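You operate a simulated robot arm through the tools that you are given. There is no shell and no other tool.

The job below is to be done with a simulated robot arm. You get a single attempt, and the scene is never put back.

Task
Brake the low trolley and turn its two latches to HOLD.
Fine: brake on first; use the blue key on the silver and the gold latch; stand the key back in its holder.

Only the result counts: the job must be done as asked and must still hold three seconds after the hand-in. Knocking over, shifting, dropping, spilling or breaking anything else fails it.

Robot
A 7-joint arm with a two-finger parallel gripper, fixed in place. Base frame: the origin is on the floor under the middle of its stand, x ahead of it, y to its left, z up. Units: m, degrees, N and s.
It reaches about 1.372 m from its shoulder. Its first joint turns from -149.0 to 149.0 degrees. Payload 3.43 kg.
The tool frame sits at the grasp point between the pads (the TCP): z along the fingers, y along the line on which they close. The tips reach 0.03 m beyond it. Largest opening 0.094 m; finger width 0.028, thickness 0.01; the body of the gripper, 0.05 by 0.096 m, starts 0.055 m behind the TCP.
Orientation is that of the tool frame in the base frame, as [roll, pitch, yaw] about the fixed x, y, z axes, in that order (R = Rz(yaw) Ry(pitch) Rx(roll)). With the fingers straight down and closing along the base's y, the tool's x points along the base's -x, its y along +y and its z along -z.

Tools
- The arm moves only by the tool servo_tool. Its argument "increments" is a list of rows, each a list of 7 numbers: the turn, a rotation vector about the tool's x, y, z in degrees, then the shift along the tool's x, y, z in m, then the finger opening in m, from 0 to 0.094. In form: [[ax, ay, az, tx, ty, tz, jaw], ...]. A call has 1 to 20 rows; each row shifts and turns the commanded pose from where the row before left it, along the tool's axes as they then stand. Each row takes 0.2 s and may step no farther than 0.05 m and 8.6 degrees from the row before; otherwise, or with a gripper value out of range, the whole call is refused. A pose out of reach is approached as far as the arm can. The call stops where the force on the tool passes 50 N (or 10 N more than at its start, if that is more) or the arm is blocked; 0.2 s more then pass. The fingers move at their own pace (about 0.045 m/s each) and stop on an object; they squeeze with about 38 N. The grip force told is the motor's: it shows also when the fingers shut on nothing. Time passes only in rows, and 0.2 s behind the last, so rows that do not move let the fingers close. It gives the time, the measured TCP pose, the force on the tool (base axes), the opening and the grip force at its end, in the units of the frame above (readings bear some noise), with the torque about the TCP (base axes, N m) and any sound that the robot's microphone picked up, and new pictures: "show" is both (left out), scene, wrist or none.
- Cameras (640 x 400 px; columns grow to the right, rows downward): "scene" is fixed at [0.0495, 0.6513, 1.2321]; the picture's right is [-0.81, -0.59, 0.00], its down [-0.19, 0.26, -0.95] and it looks along [0.56, -0.77, -0.32] (base axes); focal length 327 px, centre (320, 200). "wrist" rides on the gripper at [0.076, 0.014, -0.103] in the tool frame; the picture's right is [-0.18, 0.98, 0.00], its down [-0.75, -0.14, -0.64] and it looks along [-0.63, -0.12, 0.77] (tool axes); focal length 243 px, centre (320, 200). There is no depth. A picture from a camera that has moved, and an enlarged one, comes with that camera's place and axes in the base frame and with its lens.
- close_up(camera, box): a new picture of the part [left, top, right, bottom] of that camera's present view, enlarged. No time passes.
- finish_job(): hands the job in; it is judged then, once.

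Nothing tells you positions but the pictures and the camera data. Unless the task says otherwise, let go and move clear before handing in.

The tools are called by a JSON object that holds its "name" and its "arguments". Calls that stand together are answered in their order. servo_tool: Moves the arm, as the interface text tells. Its arguments: {"type":"object","properties":{"increments":{"type":"array","items":{"type":"array","items":{"type":"number"}}},"show":{"type":"string","enum":["both","scene","wrist","none"]}},"required":["increments"]} The other tools are called the same way: close_up (camera, box) takes an enlarged picture of a part of a camera's view; finish_job () hands the job in.

At the start:

```text
time_s: 0.0
eef_pos: [0.7108, -0.1311, 0.9578]
ee_rot: [180.0, 0.0, 180.0]
contact_force: [1.1, -0.2, -0.3]
ft_torque: [0.0, 0.0, 0.02]
grip_width: 0.0938
grasp_force: 0.0
```

scene: 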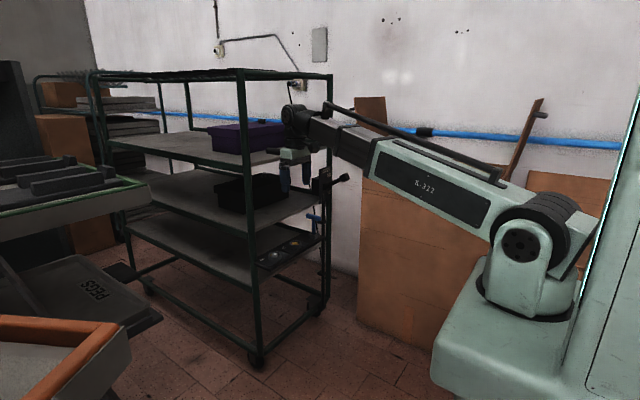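
wrist: 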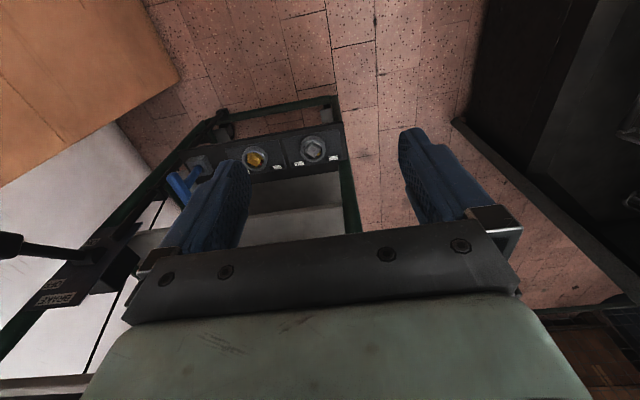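

The low trolley appears to be the green-framed cart ahead of the arm. It has a brake lever with a label on its upright, silver and gold latches on a panel, and a blue key beside them. I'll enlarge the pictures before I move anything.

{"name": "close_up", "arguments": {"camera": "wrist", "box": [140, 90, 360, 230]}}

{"name": "close_up", "arguments": {"camera": "wrist", "box": [0, 180, 200, 320]}}

{"name": "close_up", "arguments": {"camera": "scene", "box": [220, 90, 380, 290]}}

{"name": "close_up", "arguments": {"camera": "scene", "box": [0, 60, 360, 380]}}

```text
2.86 times, centred on (250, 160) of wrist
camera zoom: at [0.6343, -0.1163, 1.0611], right [0.18, 0.98, 0.0], down [0.75, -0.14, 0.64], along [0.63, -0.12, -0.77], focal length 693 px, centre (520, 314)
```

zoom: 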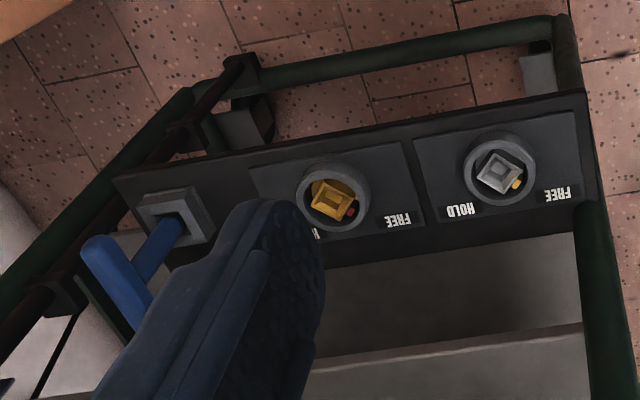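

```text
2.86 times, centred on (100, 250) of wrist
camera zoom: at [0.6343, -0.1163, 1.0611], right [0.18, 0.98, 0.0], down [0.75, -0.14, 0.64], along [0.63, -0.12, -0.77], focal length 693 px, centre (949, 57)
```

zoom: 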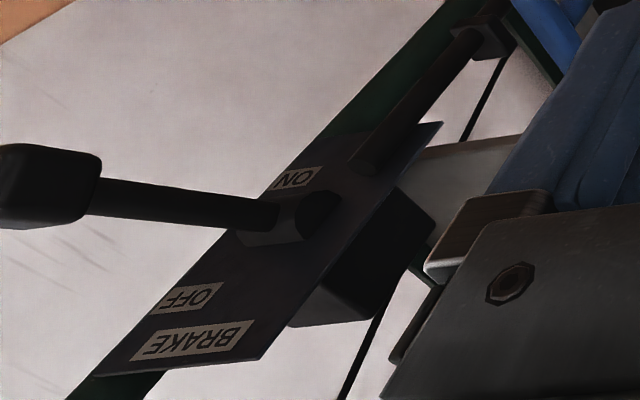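

```text
2.00 times, centred on (300, 190) of scene
camera zoom: at [0.0495, 0.6513, 1.2321], right [-0.81, -0.59, 0.0], down [-0.19, 0.26, -0.95], along [0.56, -0.77, -0.32], focal length 653 px, centre (360, 220)
```

zoom: 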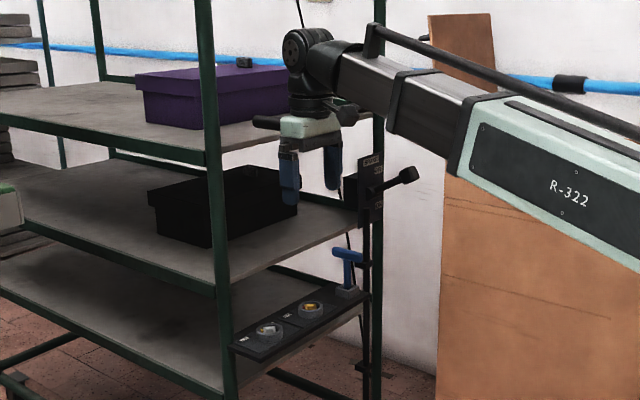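

```text
1.25 times, centred on (180, 220) of scene
camera zoom: at [0.0495, 0.6513, 1.2321], right [-0.81, -0.59, 0.0], down [-0.19, 0.26, -0.95], along [0.56, -0.77, -0.32], focal length 408 px, centre (495, 175)
```

zoom: 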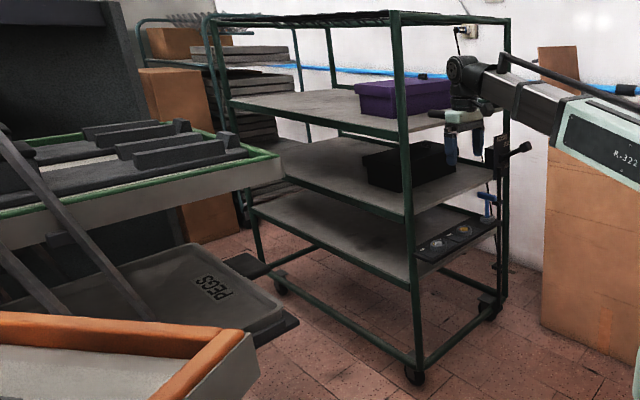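

The cart's front end carries the latch panel. Triangulating from both cameras puts gold near (0.88, -0.31, 0.60), silver near (0.87, -0.18, 0.60) and the key holder near (0.87, -0.43, 0.60). The brake lever's knob is near (0.80, -0.57, 0.86). I'll back off and slide right for a better view of the brake and the key.

{"name": "servo_tool", "arguments": {"increments": [[0, 0, 0, 0.05, 0, 0, 0.094], [0, 0, 0, 0.05, 0, 0, 0.094], [0, 0, 0, 0.03, -0.04, 0, 0.094], [0, 0, 0, 0.0, -0.05, 0, 0.094], [0, 0, 0, 0.0, -0.05, 0, 0.094], [0, 0, 0, 0.0, -0.05, 0, 0.094], [0, 0, 0, 0, -0.05, 0, 0.094], [0, 0, 0, 0, 0, 0, 0.094]]}}

```text
time_s: 1.8
eef_pos: [0.5834, -0.3736, 0.9596]
ee_rot: [-180.0, 0.0, -179.9]
contact_force: [-0.3, 0.4, 0.0]
ft_torque: [0.01, -0.01, -0.03]
grip_width: 0.0941
grasp_force: 0.0
camera wrist: at [0.5057, -0.3595, 1.0624], right [0.18, 0.98, 0.0], down [0.75, -0.14, 0.64], along [0.63, -0.12, -0.77], focal length 243 px, centre (320, 200)
```

scene: 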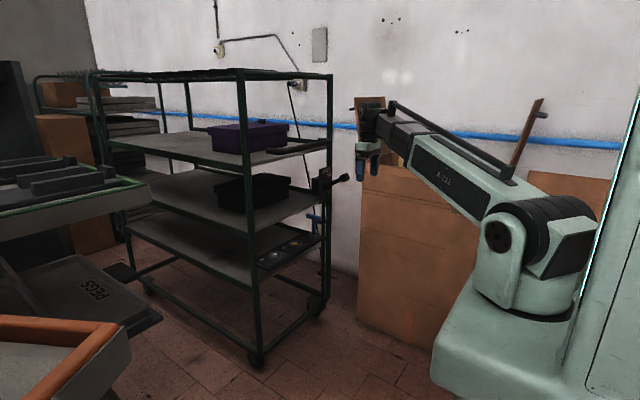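
wrist: 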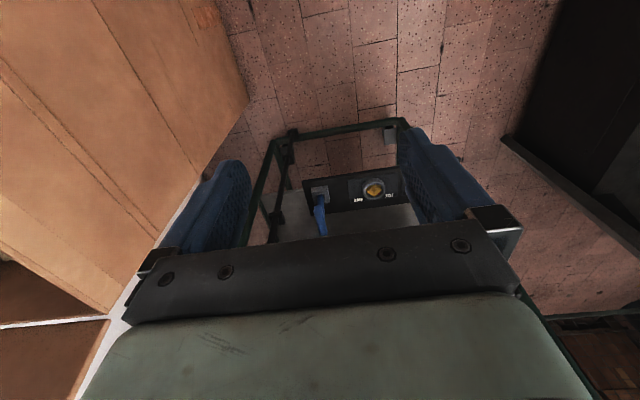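

The gripper hides part of the wrist view, but the key, the gold latch and the edge of the front frame still show. I'll enlarge these parts.

{"name": "close_up", "arguments": {"camera": "wrist", "box": [240, 120, 420, 250]}}

{"name": "close_up", "arguments": {"camera": "scene", "box": [240, 150, 360, 290]}}

{"name": "close_up", "arguments": {"camera": "scene", "box": [290, 150, 370, 200]}}

{"name": "close_up", "arguments": {"camera": "scene", "box": [250, 200, 330, 280]}}

```text
3.08 times, centred on (330, 185) of wrist
camera zoom: at [0.5057, -0.3595, 1.0624], right [0.18, 0.98, 0.0], down [0.75, -0.14, 0.64], along [0.63, -0.12, -0.77], focal length 746 px, centre (289, 246)
```

zoom: 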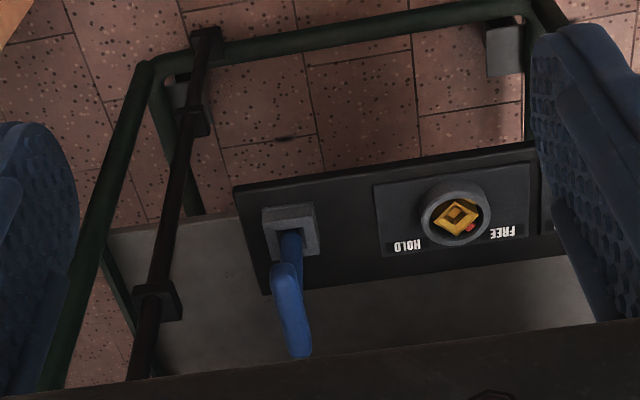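

```text
2.86 times, centred on (300, 220) of scene
camera zoom: at [0.0495, 0.6513, 1.2321], right [-0.81, -0.59, 0.0], down [-0.19, 0.26, -0.95], along [0.56, -0.77, -0.32], focal length 933 px, centre (377, 143)
```

zoom: 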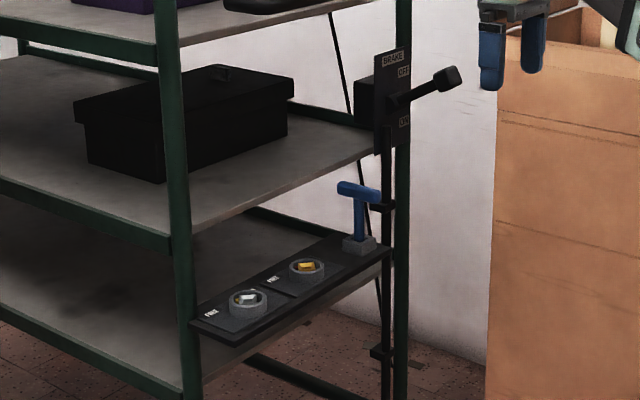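

```text
8.00 times, centred on (330, 175) of scene
camera zoom: at [0.0495, 0.6513, 1.2321], right [-0.81, -0.59, 0.0], down [-0.19, 0.26, -0.95], along [0.56, -0.77, -0.32], focal length 2613 px, centre (240, 400)
```

zoom: 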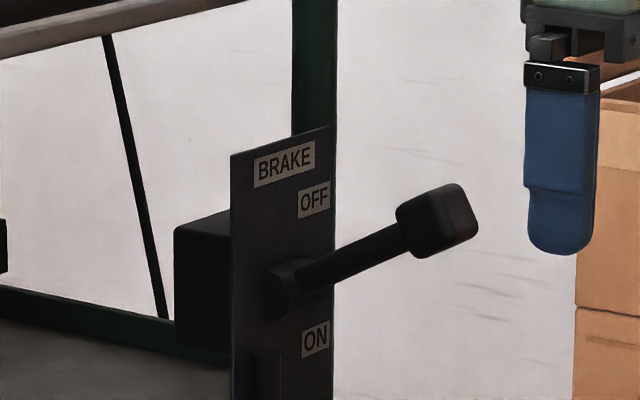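

```text
5.00 times, centred on (290, 240) of scene
camera zoom: at [0.0495, 0.6513, 1.2321], right [-0.81, -0.59, 0.0], down [-0.19, 0.26, -0.95], along [0.56, -0.77, -0.32], focal length 1633 px, centre (470, 0)
```

zoom: 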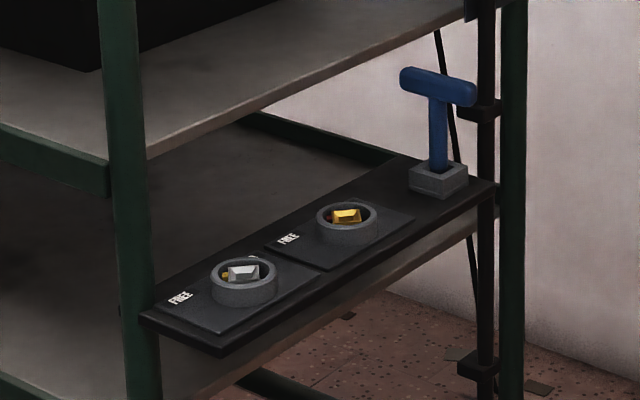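

The brake plate faces the robot. Its lever sticks out toward me and slightly up, so it is at OFF, and ON is below it. I'll raise the hand and move right for a downward look at the lever and the key.

{"name": "servo_tool", "arguments": {"increments": [[0, 0, 0, 0, 0, -0.05, 0.094], [0, 0, 0, 0, 0, -0.05, 0.094], [0, 0, 0, 0, -0.04, -0.03, 0.094], [0, 0, 0, 0, -0.04, -0.03, 0.094], [0, 0, 0, 0, -0.03, -0.03, 0.094], [0, 0, 0, 0, 0, 0, 0.094]]}}

```text
time_s: 3.2
eef_pos: [0.5834, -0.482, 1.1463]
ee_rot: [-179.7, 0.3, 180.0]
contact_force: [0.0, -0.1, 0.5]
ft_torque: [-0.02, 0.01, 0.0]
grip_width: 0.0941
grasp_force: 0.0
camera wrist: at [0.507, -0.467, 1.2484], right [0.18, 0.98, -0.01], down [0.75, -0.14, 0.65], along [0.64, -0.12, -0.76], focal length 243 px, centre (320, 200)
```

scene: 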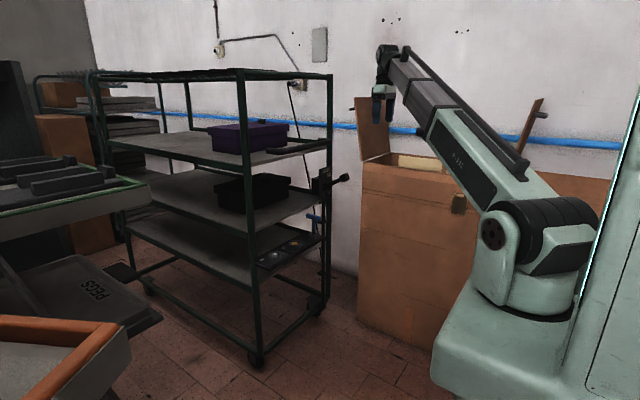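
wrist: 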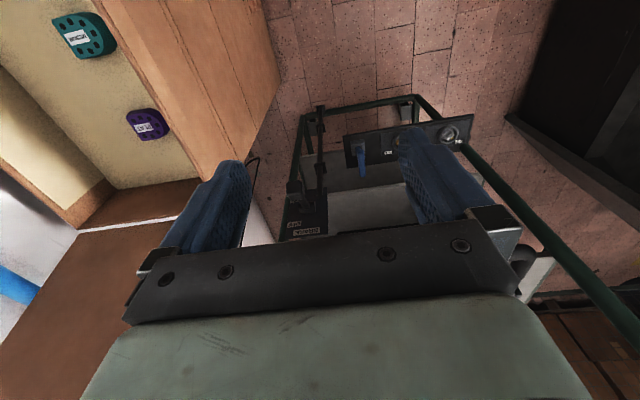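

A cardboard crate with items inside stands to the right, and I have to keep clear of it. I'll enlarge the lever area and the crate.

{"name": "close_up", "arguments": {"camera": "wrist", "box": [230, 90, 400, 250]}}

{"name": "close_up", "arguments": {"camera": "wrist", "box": [270, 170, 350, 240]}}

{"name": "close_up", "arguments": {"camera": "scene", "box": [300, 80, 640, 340]}}

```text
2.50 times, centred on (315, 170) of wrist
camera zoom: at [0.507, -0.467, 1.2484], right [0.18, 0.98, -0.01], down [0.75, -0.14, 0.65], along [0.64, -0.12, -0.76], focal length 606 px, centre (332, 275)
```

zoom: 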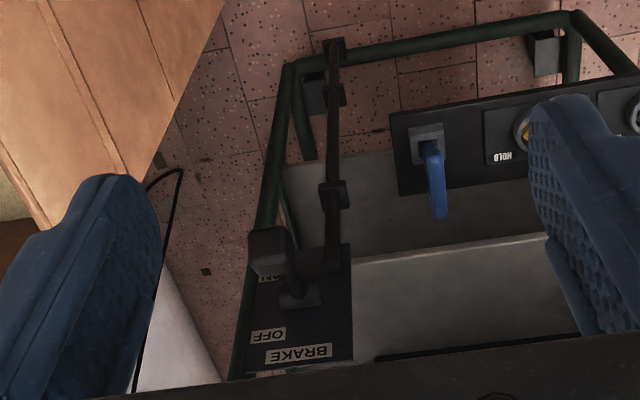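

```text
5.71 times, centred on (310, 205) of wrist
camera zoom: at [0.507, -0.467, 1.2484], right [0.18, 0.98, -0.01], down [0.75, -0.14, 0.65], along [0.64, -0.12, -0.76], focal length 1386 px, centre (377, 171)
```

zoom: 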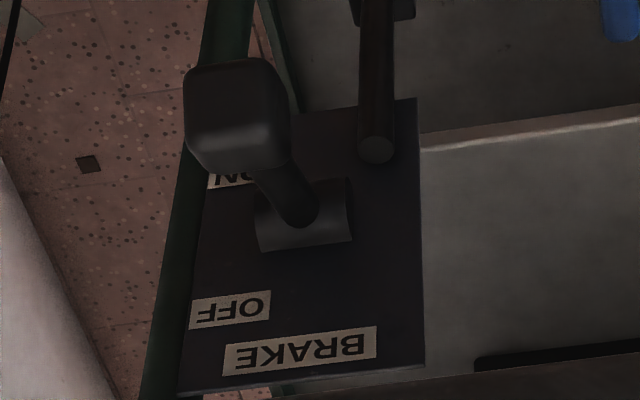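

```text
1.54 times, centred on (470, 210) of scene
camera zoom: at [0.0495, 0.6513, 1.2321], right [-0.81, -0.59, 0.0], down [-0.19, 0.26, -0.95], along [0.56, -0.77, -0.32], focal length 502 px, centre (89, 185)
```

zoom: 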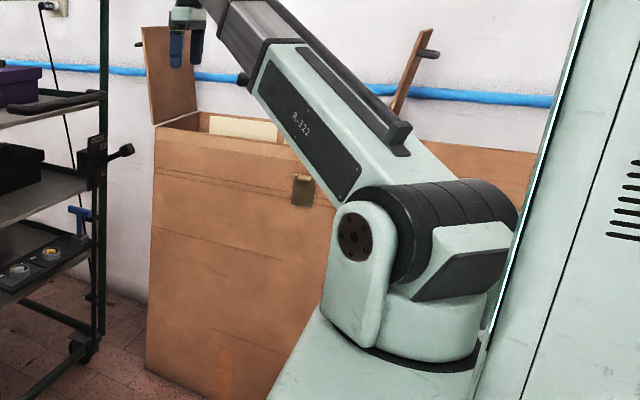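

The crate stays at y below about -0.7, so it is clear of the lever. A dark handlebar also runs across the cart at roughly z=1.0 and could block a vertical approach to the key. I'll tilt the hand forward to see the cart front from lower down.

{"name": "servo_tool", "arguments": {"increments": [[0, 0, 0, 0.035, 0.033, 0, 0.094], [0, 0, 0, 0.035, 0.033, 0, 0.094], [0, 0, 0, 0.035, 0.033, 0, 0.094], [0, 0, 0, 0, 0, 0.05, 0.094], [0, 0, 0, 0, 0, 0.05, 0.094], [0, -8, 0, 0, 0, 0, 0.094], [0, -8, 0, 0, 0, 0, 0.094], [0, -8, 0, 0, 0, 0, 0.094], [0, -8, 0, 0, 0, 0, 0.094], [0, -8, 0, 0, 0, 0, 0.094], [0, 0, 0, 0, 0, 0, 0.094]]}}

```text
time_s: 5.6
eef_pos: [0.4977, -0.4015, 0.9926]
ee_rot: [-180.0, 40.1, -180.0]
contact_force: [0.4, -0.2, -0.2]
ft_torque: [-0.01, 0.01, -0.01]
grip_width: 0.0939
grasp_force: 0.0
out of reach, approached as far as the arm can: row 1, 2, 3
camera wrist: at [0.3718, -0.386, 1.0224], right [0.14, 0.98, 0.12], down [0.16, -0.14, 0.98], along [0.98, -0.12, -0.18], focal length 243 px, centre (320, 200)
```

scene: 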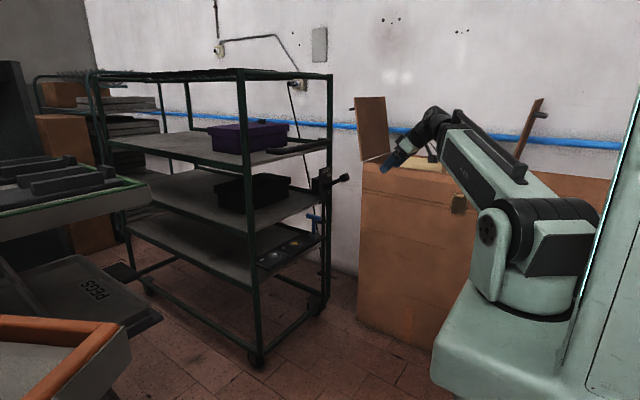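
wrist: 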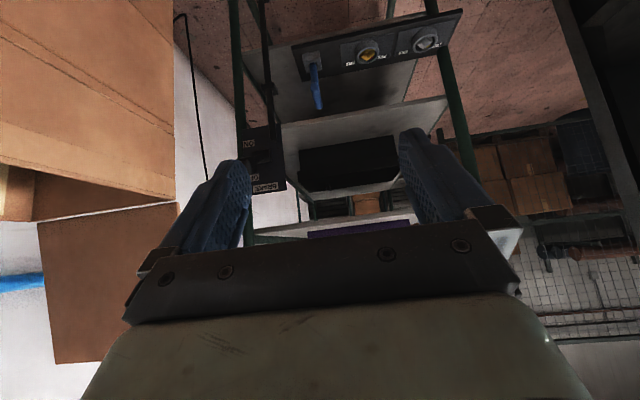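

From this angle I can see the panel, the key, the brake plate and the shelves. I'll enlarge these to pin down where they are.

{"name": "close_up", "arguments": {"camera": "wrist", "box": [220, 0, 480, 240]}}

{"name": "close_up", "arguments": {"camera": "wrist", "box": [280, 0, 480, 125]}}

{"name": "close_up", "arguments": {"camera": "wrist", "box": [220, 100, 320, 240]}}

{"name": "close_up", "arguments": {"camera": "scene", "box": [230, 60, 350, 180]}}

```text
1.67 times, centred on (350, 120) of wrist
camera zoom: at [0.3718, -0.386, 1.0224], right [0.14, 0.98, 0.12], down [0.16, -0.14, 0.98], along [0.98, -0.12, -0.18], focal length 404 px, centre (270, 333)
```

zoom: 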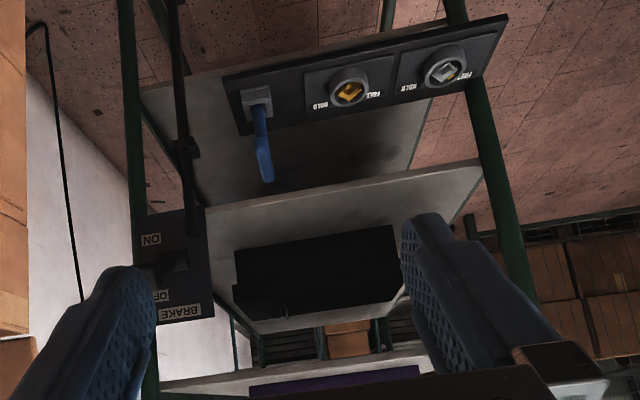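

```text
3.20 times, centred on (380, 62) of wrist
camera zoom: at [0.3718, -0.386, 1.0224], right [0.14, 0.98, 0.12], down [0.16, -0.14, 0.98], along [0.98, -0.12, -0.18], focal length 776 px, centre (128, 640)
```

zoom: 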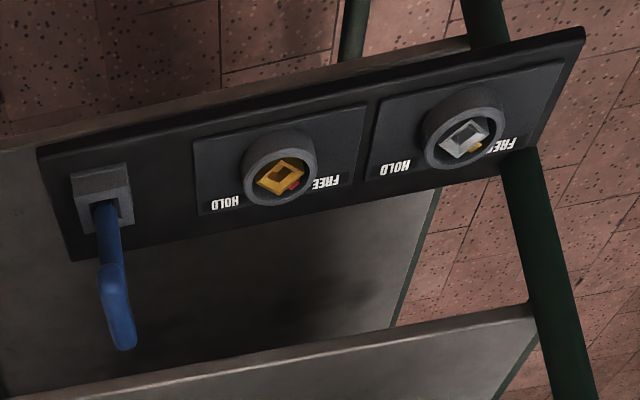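

```text
2.86 times, centred on (270, 170) of wrist
camera zoom: at [0.3718, -0.386, 1.0224], right [0.14, 0.98, 0.12], down [0.16, -0.14, 0.98], along [0.98, -0.12, -0.18], focal length 693 px, centre (463, 286)
```

zoom: 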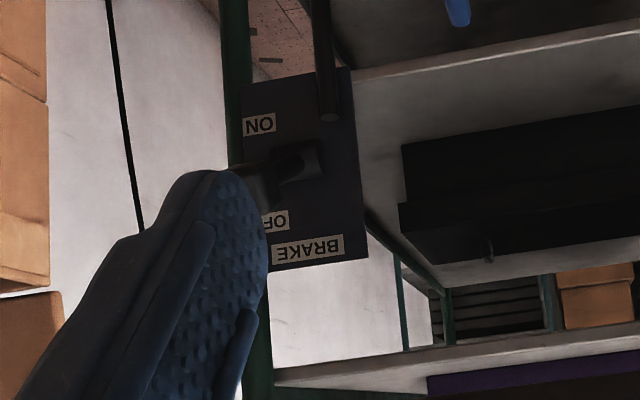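

```text
3.33 times, centred on (290, 120) of scene
camera zoom: at [0.0495, 0.6513, 1.2321], right [-0.81, -0.59, 0.0], down [-0.19, 0.26, -0.95], along [0.56, -0.77, -0.32], focal length 1089 px, centre (420, 467)
```

zoom: 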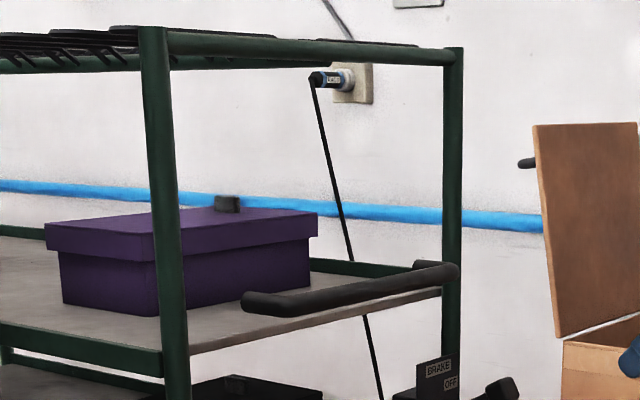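

The cart is square to my axes, with its front face near x=0.93. The key bar is at about (0.869, -0.428, 0.693) and lies along x. Gold is at (0.870, -0.301) and silver at (0.871, -0.176). The handlebar is near x=0.89, z≈1.02, so I'll work with the hand leaning back. Next I'll close the fingers and move toward a point above the brake knob.

{"name": "servo_tool", "arguments": {"increments": [[0, 5, 0, 0, 0, 0, 0], [0, 5, 0, 0, 0, 0, 0], [0, 0, 0, -0.0288, -0.0295, 0.0167, 0], [0, 0, 0, -0.0288, -0.0295, 0.0167, 0], [0, 0, 0, -0.0288, -0.0295, 0.0167, 0], [0, 0, 0, -0.0288, -0.0295, 0.0167, 0], [0, 0, 0, -0.0288, -0.0295, 0.0167, 0], [0, 0, 0, 0, 0, 0, 0]]}}

```text
time_s: 7.4
eef_pos: [0.662, -0.5487, 0.9928]
ee_rot: [-180.0, 30.0, 179.9]
contact_force: [-1.0, 0.5, 0.2]
ft_torque: [-0.02, 0.0, -0.01]
grip_width: 0.0001
grasp_force: 33.3
camera wrist: at [0.5448, -0.5341, 1.043], right [0.16, 0.98, 0.09], down [0.33, -0.14, 0.93], along [0.93, -0.12, -0.35], focal length 243 px, centre (320, 200)
```

scene: 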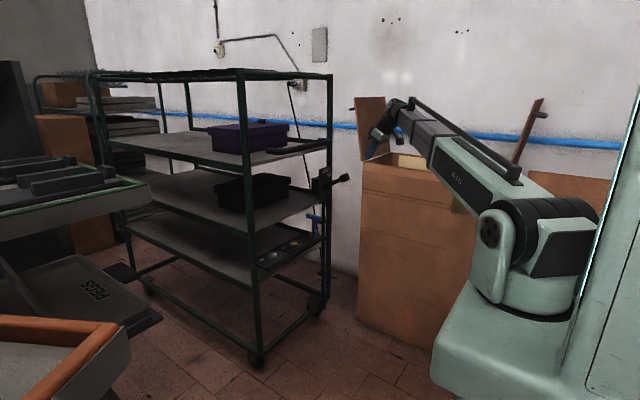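
wrist: 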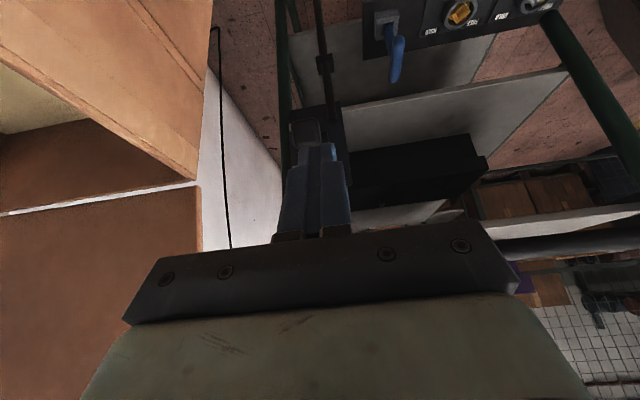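

The fingers are closed, and the knob shows just ahead of the tips in the wrist view. I'll enlarge that to line up.

{"name": "close_up", "arguments": {"camera": "wrist", "box": [260, 90, 380, 180]}}

{"name": "close_up", "arguments": {"camera": "wrist", "box": [350, 0, 580, 130]}}

{"name": "close_up", "arguments": {"camera": "scene", "box": [290, 80, 450, 230]}}

```text
4.44 times, centred on (320, 135) of wrist
camera zoom: at [0.5448, -0.5341, 1.043], right [0.16, 0.98, 0.09], down [0.33, -0.14, 0.93], along [0.93, -0.12, -0.35], focal length 1078 px, centre (320, 489)
```

zoom: 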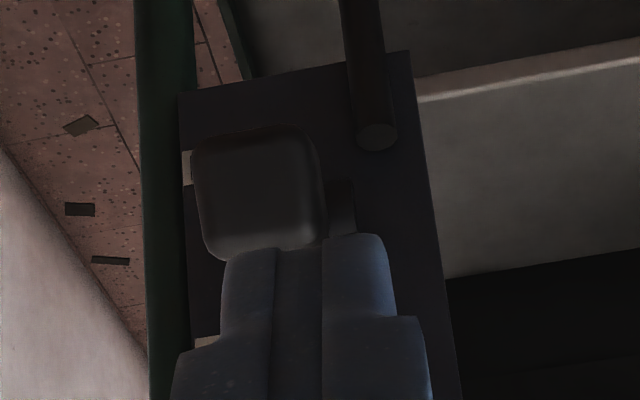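

```text
2.78 times, centred on (465, 65) of wrist
camera zoom: at [0.5448, -0.5341, 1.043], right [0.16, 0.98, 0.09], down [0.33, -0.14, 0.93], along [0.93, -0.12, -0.35], focal length 675 px, centre (-84, 576)
```

zoom: 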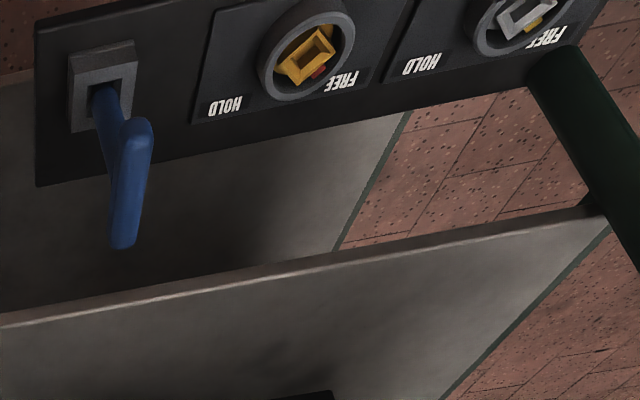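

```text
2.67 times, centred on (370, 155) of scene
camera zoom: at [0.0495, 0.6513, 1.2321], right [-0.81, -0.59, 0.0], down [-0.19, 0.26, -0.95], along [0.56, -0.77, -0.32], focal length 871 px, centre (187, 320)
```

zoom: 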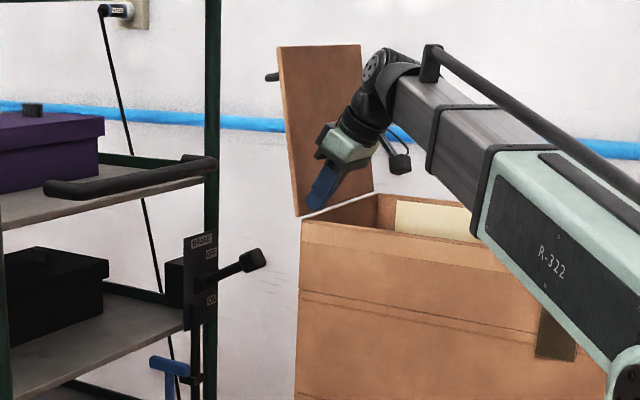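

The knob is about a 4 cm block centred near (0.805, -0.577, 0.853). I'll move the closed fingertips to a spot just above it.

{"name": "servo_tool", "arguments": {"increments": [[0, 0, 0, -0.0323, -0.0093, 0.036, 0], [0, 0, 0, -0.0323, -0.0093, 0.036, 0], [0, 0, 0, -0.0323, -0.0093, 0.036, 0], [0, 0, 0, 0, 0, 0, 0]]}}

```text
time_s: 8.4
eef_pos: [0.803, -0.5743, 0.949]
ee_rot: [180.0, 30.1, -180.0]
contact_force: [0.2, 0.5, -0.6]
ft_torque: [0.02, -0.01, -0.04]
grip_width: 0.0001
grasp_force: 32.7
camera wrist: at [0.6851, -0.5597, 0.9996], right [0.16, 0.98, 0.09], down [0.33, -0.14, 0.93], along [0.93, -0.12, -0.35], focal length 243 px, centre (320, 200)
```

scene: 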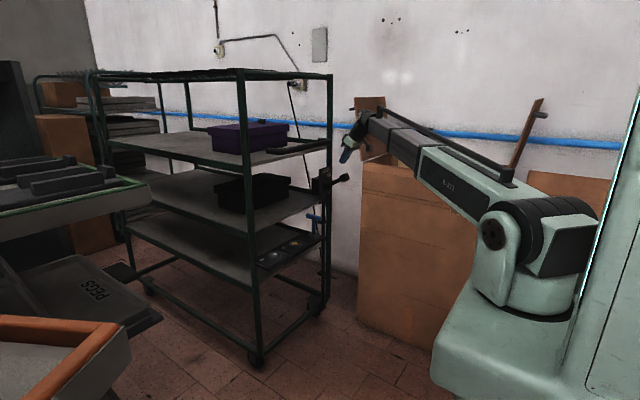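
wrist: 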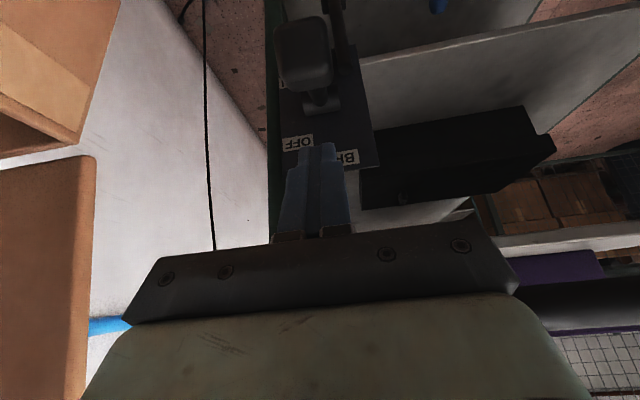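

The tips are right above the knob: column 345 against 344.6 in the scene view. I'll push straight down in small steps and watch the force.

{"name": "servo_tool", "arguments": {"increments": [[0, 0, 0, 0.0075, 0, 0.013, 0], [0, 0, 0, 0.0075, 0, 0.013, 0], [0, 0, 0, 0.005, 0, 0.00866, 0], [0, 0, 0, 0.005, 0, 0.00866, 0], [0, 0, 0, 0.005, 0, 0.00866, 0], [0, 0, 0, 0.005, 0, 0.00866, 0]]}}

```text
time_s: 9.8
eef_pos: [0.8023, -0.5757, 0.8769]
ee_rot: [180.0, 30.0, 179.8]
contact_force: [0.2, 0.4, 0.6]
ft_torque: [0.02, 0.02, 0.02]
grip_width: 0.0001
grasp_force: 33.0
camera wrist: at [0.6833, -0.5619, 0.9275], right [0.16, 0.98, 0.09], down [0.33, -0.14, 0.93], along [0.93, -0.12, -0.35], focal length 243 px, centre (320, 200)
```

scene: 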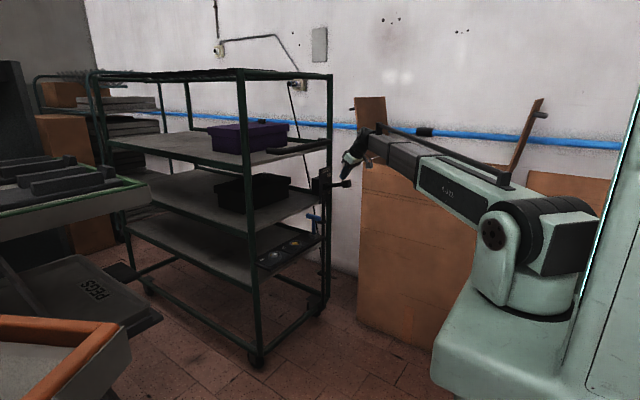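
wrist: 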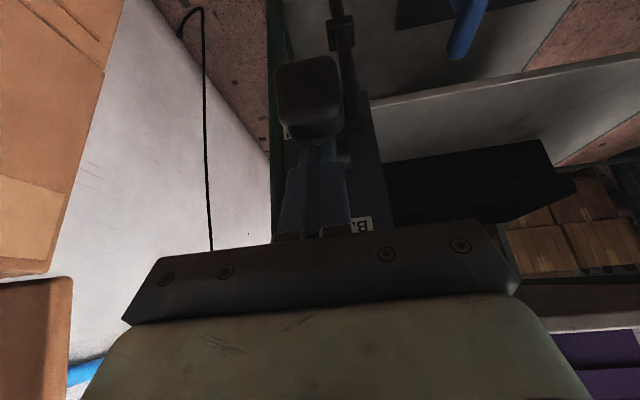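

There is little force so far, but the knob may have moved down slightly. I'll zoom in to check.

{"name": "close_up", "arguments": {"camera": "scene", "box": [300, 140, 380, 200]}}

{"name": "close_up", "arguments": {"camera": "wrist", "box": [250, 20, 390, 180]}}

```text
6.67 times, centred on (340, 170) of scene
camera zoom: at [0.0495, 0.6513, 1.2321], right [-0.81, -0.59, 0.0], down [-0.19, 0.26, -0.95], along [0.56, -0.77, -0.32], focal length 2178 px, centre (187, 400)
```

zoom: 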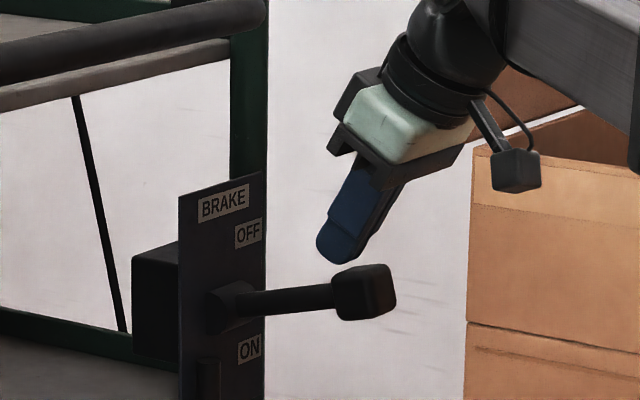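

```text
2.50 times, centred on (320, 100) of wrist
camera zoom: at [0.6833, -0.5619, 0.9275], right [0.16, 0.98, 0.09], down [0.33, -0.14, 0.93], along [0.93, -0.12, -0.35], focal length 606 px, centre (320, 450)
```

zoom: 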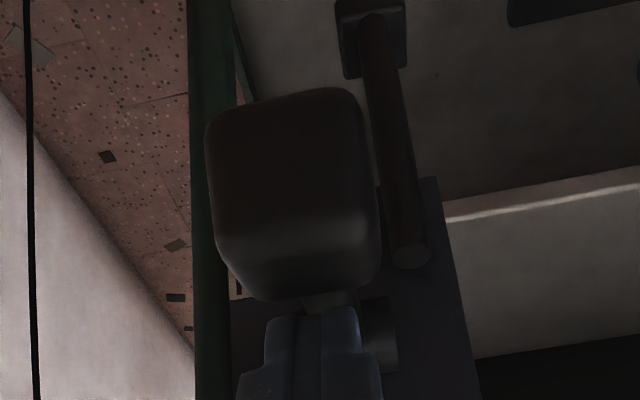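

The push works: the lever has turned down from about 27° to near horizontal. I'll keep pushing down in small steps until it stops.

{"name": "servo_tool", "arguments": {"increments": [[0, 0, 0, 0.0068, 0, 0.0077, 0], [0, 0, 0, 0.0068, 0, 0.0077, 0], [0, 0, 0, 0.005, 0, 0.00866, 0], [0, 0, 0, 0.005, 0, 0.00866, 0], [0, 0, 0, 0.005, 0, 0.00866, 0], [0, 0, 0, 0.005, 0, 0.00866, 0]]}}

{"name": "close_up", "arguments": {"camera": "scene", "box": [300, 140, 380, 200]}}

```text
time_s: 11.2
eef_pos: [0.7962, -0.5772, 0.8164]
ee_rot: [-180.0, 30.0, -180.0]
contact_force: [0.7, 0.6, -1.1]
ft_torque: [0.0, -0.02, 0.04]
grip_width: 0.0
grasp_force: 33.0
camera wrist: at [0.6792, -0.5625, 0.8666], right [0.16, 0.98, 0.09], down [0.33, -0.14, 0.93], along [0.93, -0.12, -0.35], focal length 243 px, centre (320, 200)
```

scene: 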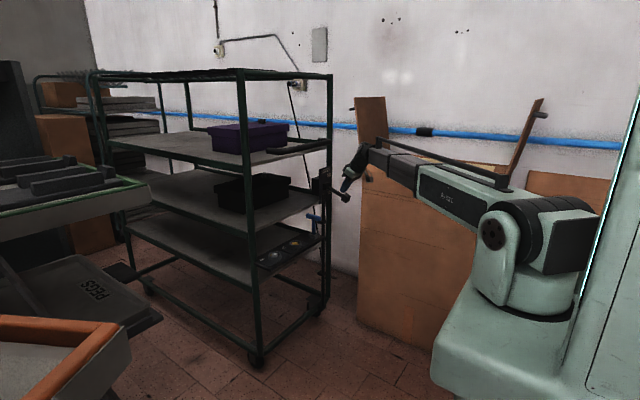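
wrist: 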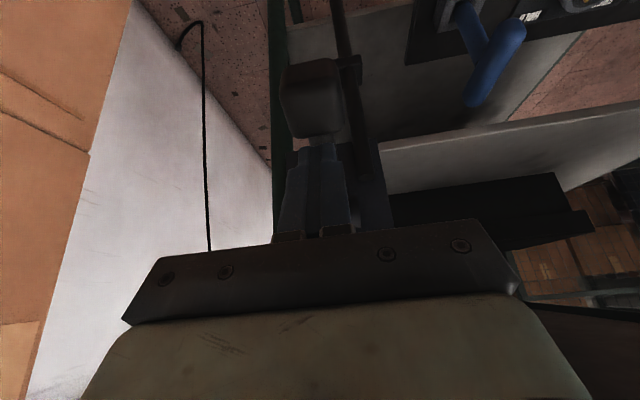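

```text
6.67 times, centred on (340, 170) of scene
camera zoom: at [0.0495, 0.6513, 1.2321], right [-0.81, -0.59, 0.0], down [-0.19, 0.26, -0.95], along [0.56, -0.77, -0.32], focal length 2178 px, centre (187, 400)
```

zoom: 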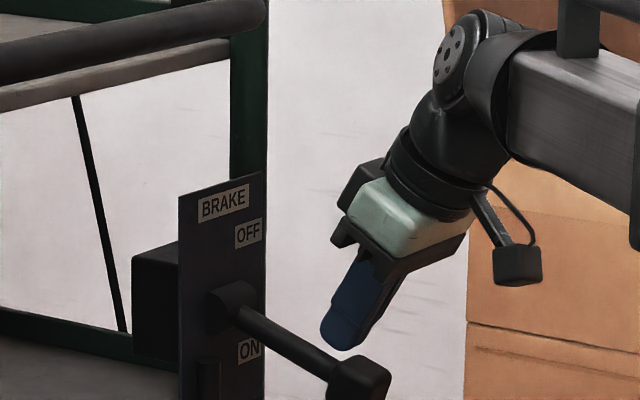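

The lever now points below horizontal, toward ON. I'll keep pushing gently to reach its end stop.

{"name": "servo_tool", "arguments": {"increments": [[0, 0, 0, 0.004, 0, 0.0069, 0], [0, 0, 0, 0.004, 0, 0.0069, 0], [0, 0, 0, 0.004, 0, 0.0069, 0], [0, 0, 0, 0, 0, 0, 0]], "show": "none"}}

{"name": "close_up", "arguments": {"camera": "scene", "box": [300, 150, 380, 210]}}

```text
time_s: 12.2
eef_pos: [0.7974, -0.5767, 0.7932]
ee_rot: [180.0, 30.0, 180.0]
contact_force: [0.0, 0.3, 2.6]
ft_torque: [0.01, 0.0, -0.02]
grip_width: 0.0001
grasp_force: 32.9
```

```text
6.67 times, centred on (340, 180) of scene
camera zoom: at [0.0495, 0.6513, 1.2321], right [-0.81, -0.59, 0.0], down [-0.19, 0.26, -0.95], along [0.56, -0.77, -0.32], focal length 2178 px, centre (187, 333)
```

zoom: 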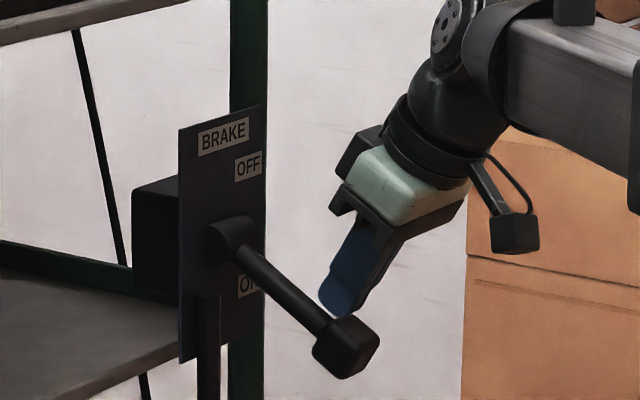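

The lever is still moving with only about 3 N of resistance. I'll push a little further to find the stop.

{"name": "servo_tool", "arguments": {"increments": [[0, 0, 0, 0.0, 0, 0.008, 0], [0, 0, 0, 0.0, 0, 0.008, 0], [0, 0, 0, 0, 0, 0, 0]], "show": "none"}}

{"name": "close_up", "arguments": {"camera": "scene", "box": [300, 150, 380, 210]}}

```text
time_s: 12.7
eef_pos: [0.7964, -0.5769, 0.7922]
ee_rot: [-179.7, 30.1, 180.0]
contact_force: [-12.8, 4.1, 22.9]
ft_torque: [0.11, 0.26, 0.01]
grip_width: 0.0001
grasp_force: 32.6
stopped in row 2: the force on the tool passed its limit at 62 N (the readings are from after the stop); the commanded pose is now the measured one
```

```text
6.67 times, centred on (340, 180) of scene
camera zoom: at [0.0495, 0.6513, 1.2321], right [-0.81, -0.59, 0.0], down [-0.19, 0.26, -0.95], along [0.56, -0.77, -0.32], focal length 2178 px, centre (187, 333)
```

zoom: 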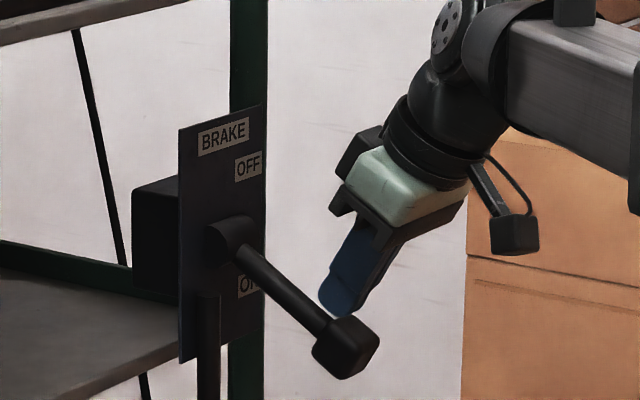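

The lever hit a hard stop at ON (62 N spike). I'll back away, then go above the latches with the hand upright to see how the square sockets are turned.

{"name": "servo_tool", "arguments": {"increments": [[0, 0, 0, 0, 0, -0.05, 0], [0, 0, 0, 0, 0, -0.05, 0], [0, 0, 0, -0.025, 0, -0.0433, 0], [0, 0, 0, -0.025, 0, -0.0433, 0], [0, 7.5, 0, 0, 0, 0, 0.094], [0, 7.5, 0, 0, 0, 0, 0.094], [0, 7.5, 0, 0, 0, 0, 0.094], [0, 7.5, 0, 0, 0, 0, 0.094], [0, 0, 0, 0.004, 0.048, 0, 0.094], [0, 0, 0, 0.004, 0.048, 0, 0.094], [0, 0, 0, 0.004, 0.048, 0, 0.094], [0, 0, 0, 0.004, 0.048, 0, 0.094], [0, 0, 0, 0.004, 0.048, 0, 0.094], [0, 0, 0, 0.004, 0.048, 0, 0.094], [0, 0, 0, 0.004, 0.048, 0, 0.094], [0, 0, 0, 0, 0, 0, 0.094]]}}

{"name": "close_up", "arguments": {"camera": "scene", "box": [260, 130, 380, 290]}}

{"name": "close_up", "arguments": {"camera": "wrist", "box": [270, 100, 400, 180]}}

```text
time_s: 16.1
eef_pos: [0.7243, -0.2415, 0.9764]
ee_rot: [-179.9, 0.1, 180.0]
contact_force: [-0.1, 0.2, -0.1]
ft_torque: [0.01, 0.0, 0.03]
grip_width: 0.0939
grasp_force: 0.1
camera wrist: at [0.6478, -0.2265, 1.0786], right [0.19, 0.98, 0.0], down [0.75, -0.14, 0.64], along [0.63, -0.12, -0.77], focal length 243 px, centre (320, 200)
```

scene: 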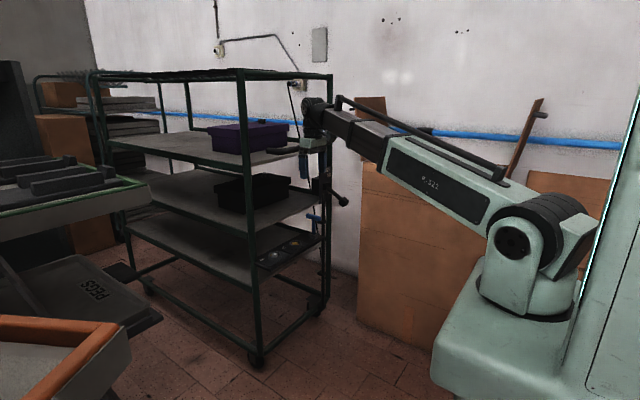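
wrist: 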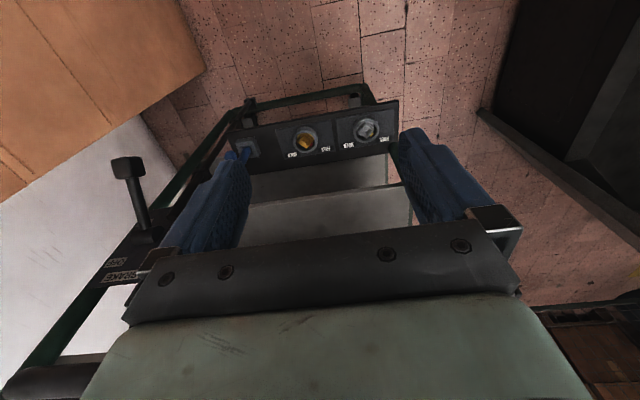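

```text
2.50 times, centred on (320, 210) of scene
camera zoom: at [0.0495, 0.6513, 1.2321], right [-0.81, -0.59, 0.0], down [-0.19, 0.26, -0.95], along [0.56, -0.77, -0.32], focal length 816 px, centre (320, 175)
```

zoom: 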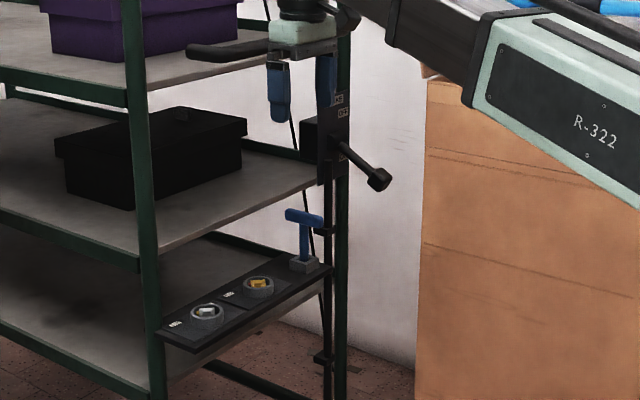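

```text
4.92 times, centred on (335, 140) of wrist
camera zoom: at [0.6478, -0.2265, 1.0786], right [0.19, 0.98, 0.0], down [0.75, -0.14, 0.64], along [0.63, -0.12, -0.77], focal length 1194 px, centre (246, 495)
```

zoom: 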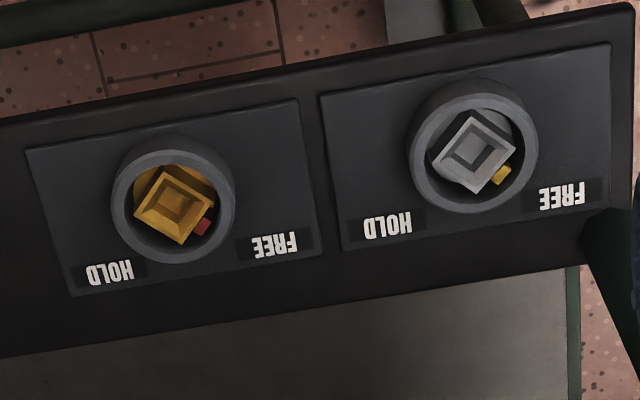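

The brake lever has stayed down at ON. The latches are square sockets inside collars, with pointer nubs aimed at FREE. I'll zoom in more to measure how the squares are turned, and also check the handlebar's position.

{"name": "close_up", "arguments": {"camera": "wrist", "box": [288, 122, 328, 152]}}

{"name": "close_up", "arguments": {"camera": "wrist", "box": [347, 112, 387, 142]}}

{"name": "close_up", "arguments": {"camera": "wrist", "box": [0, 330, 120, 400]}}

{"name": "close_up", "arguments": {"camera": "wrist", "box": [220, 120, 280, 170]}}

```text
13.33 times, centred on (308, 137) of wrist
camera zoom: at [0.6478, -0.2265, 1.0786], right [0.19, 0.98, 0.0], down [0.75, -0.14, 0.64], along [0.63, -0.12, -0.77], focal length 3235 px, centre (480, 1040)
```

zoom: 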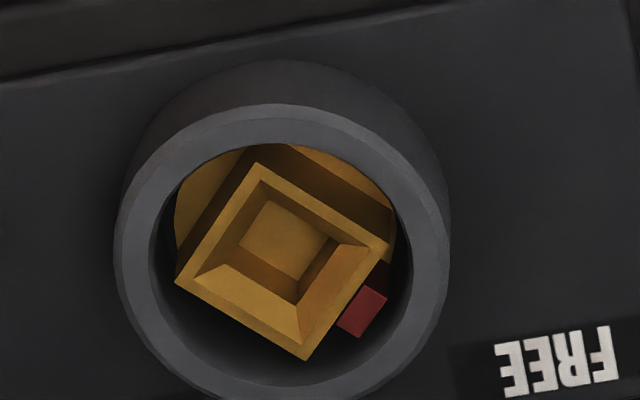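

```text
13.33 times, centred on (367, 127) of wrist
camera zoom: at [0.6478, -0.2265, 1.0786], right [0.19, 0.98, 0.0], down [0.75, -0.14, 0.64], along [0.63, -0.12, -0.77], focal length 3235 px, centre (-307, 1173)
```

zoom: 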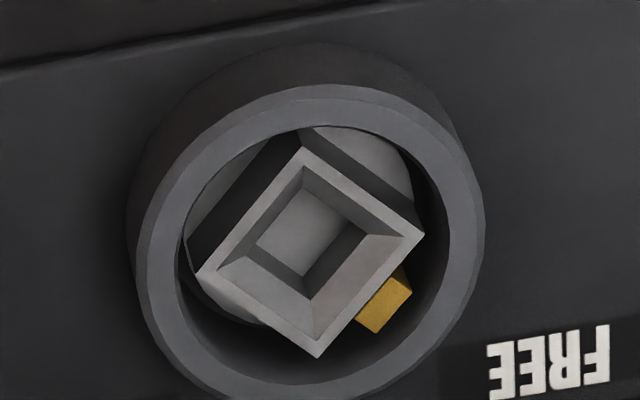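

```text
5.33 times, centred on (60, 365) of wrist
camera zoom: at [0.6478, -0.2265, 1.0786], right [0.19, 0.98, 0.0], down [0.75, -0.14, 0.64], along [0.63, -0.12, -0.77], focal length 1294 px, centre (1707, -680)
```

zoom: 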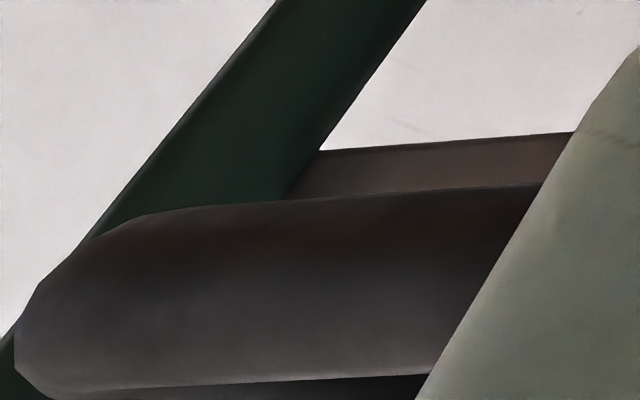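

```text
8.00 times, centred on (250, 145) of wrist
camera zoom: at [0.6478, -0.2265, 1.0786], right [0.19, 0.98, 0.0], down [0.75, -0.14, 0.64], along [0.63, -0.12, -0.77], focal length 1941 px, centre (880, 640)
```

zoom: 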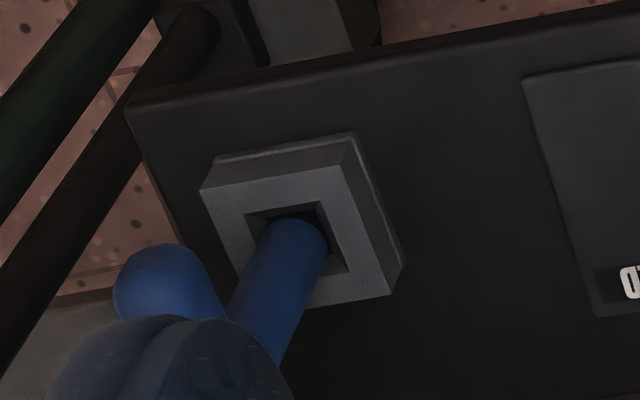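

Both sockets sit at 45° to the panel, with centres near (0.867, -0.299) and (0.867, -0.1735), and FREE to HOLD is a 90° clockwise turn. The holder's square hole is aligned with the panel, so the key must turn 45° before it goes in. I'll lean the hand 40° back and line up with the key.

{"name": "servo_tool", "arguments": {"increments": [[0, 0, 0, 0.02, -0.037, 0, 0.07], [0, 0, 0, 0.02, -0.037, 0, 0.07], [0, 0, 0, 0.02, -0.037, 0, 0.07], [0, 0, 0, 0.02, -0.037, 0, 0.07], [0, 0, 0, 0.02, -0.037, 0, 0.07], [0, -8, 0, 0, 0, 0, 0.07], [0, -8, 0, 0, 0, 0, 0.07], [0, -8, 0, 0, 0, 0, 0.07], [0, -8, 0, 0, 0, 0, 0.07], [0, -8, 0, 0, 0, 0, 0.07], [0, 0, 0, 0.027, 0, 0.0322, 0.07], [0, 0, 0, 0.027, 0, 0.0322, 0.07], [0, 0, 0, 0.027, 0, 0.0322, 0.07], [0, 0, 0, 0, 0, 0, 0.07]]}}

{"name": "close_up", "arguments": {"camera": "wrist", "box": [250, 60, 390, 190]}}

```text
time_s: 19.1
eef_pos: [0.6233, -0.4229, 0.8506]
ee_rot: [-179.7, 40.1, -180.0]
contact_force: [-0.3, -0.5, 0.2]
ft_torque: [0.0, -0.02, 0.03]
grip_width: 0.0702
grasp_force: 0.1
camera wrist: at [0.4981, -0.4085, 0.8794], right [0.14, 0.98, 0.12], down [0.16, -0.14, 0.98], along [0.98, -0.12, -0.18], focal length 243 px, centre (320, 200)
```

scene: 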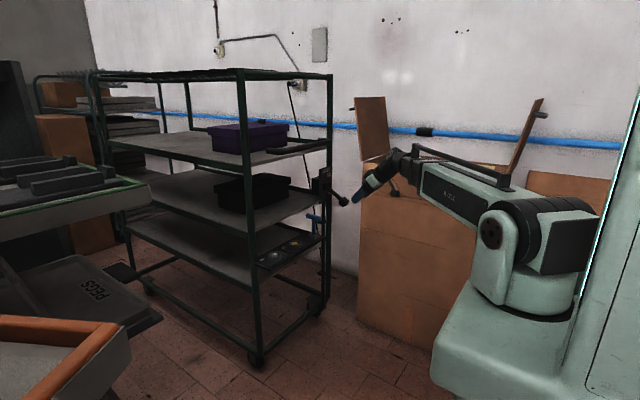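
wrist: 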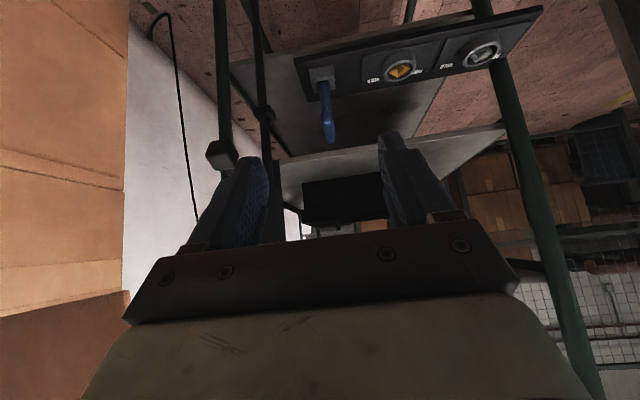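

```text
3.08 times, centred on (320, 125) of wrist
camera zoom: at [0.4981, -0.4085, 0.8794], right [0.14, 0.98, 0.12], down [0.16, -0.14, 0.98], along [0.98, -0.12, -0.18], focal length 746 px, centre (320, 431)
```

zoom: 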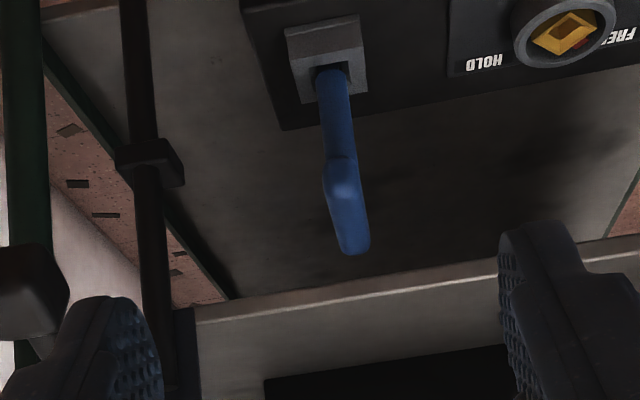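

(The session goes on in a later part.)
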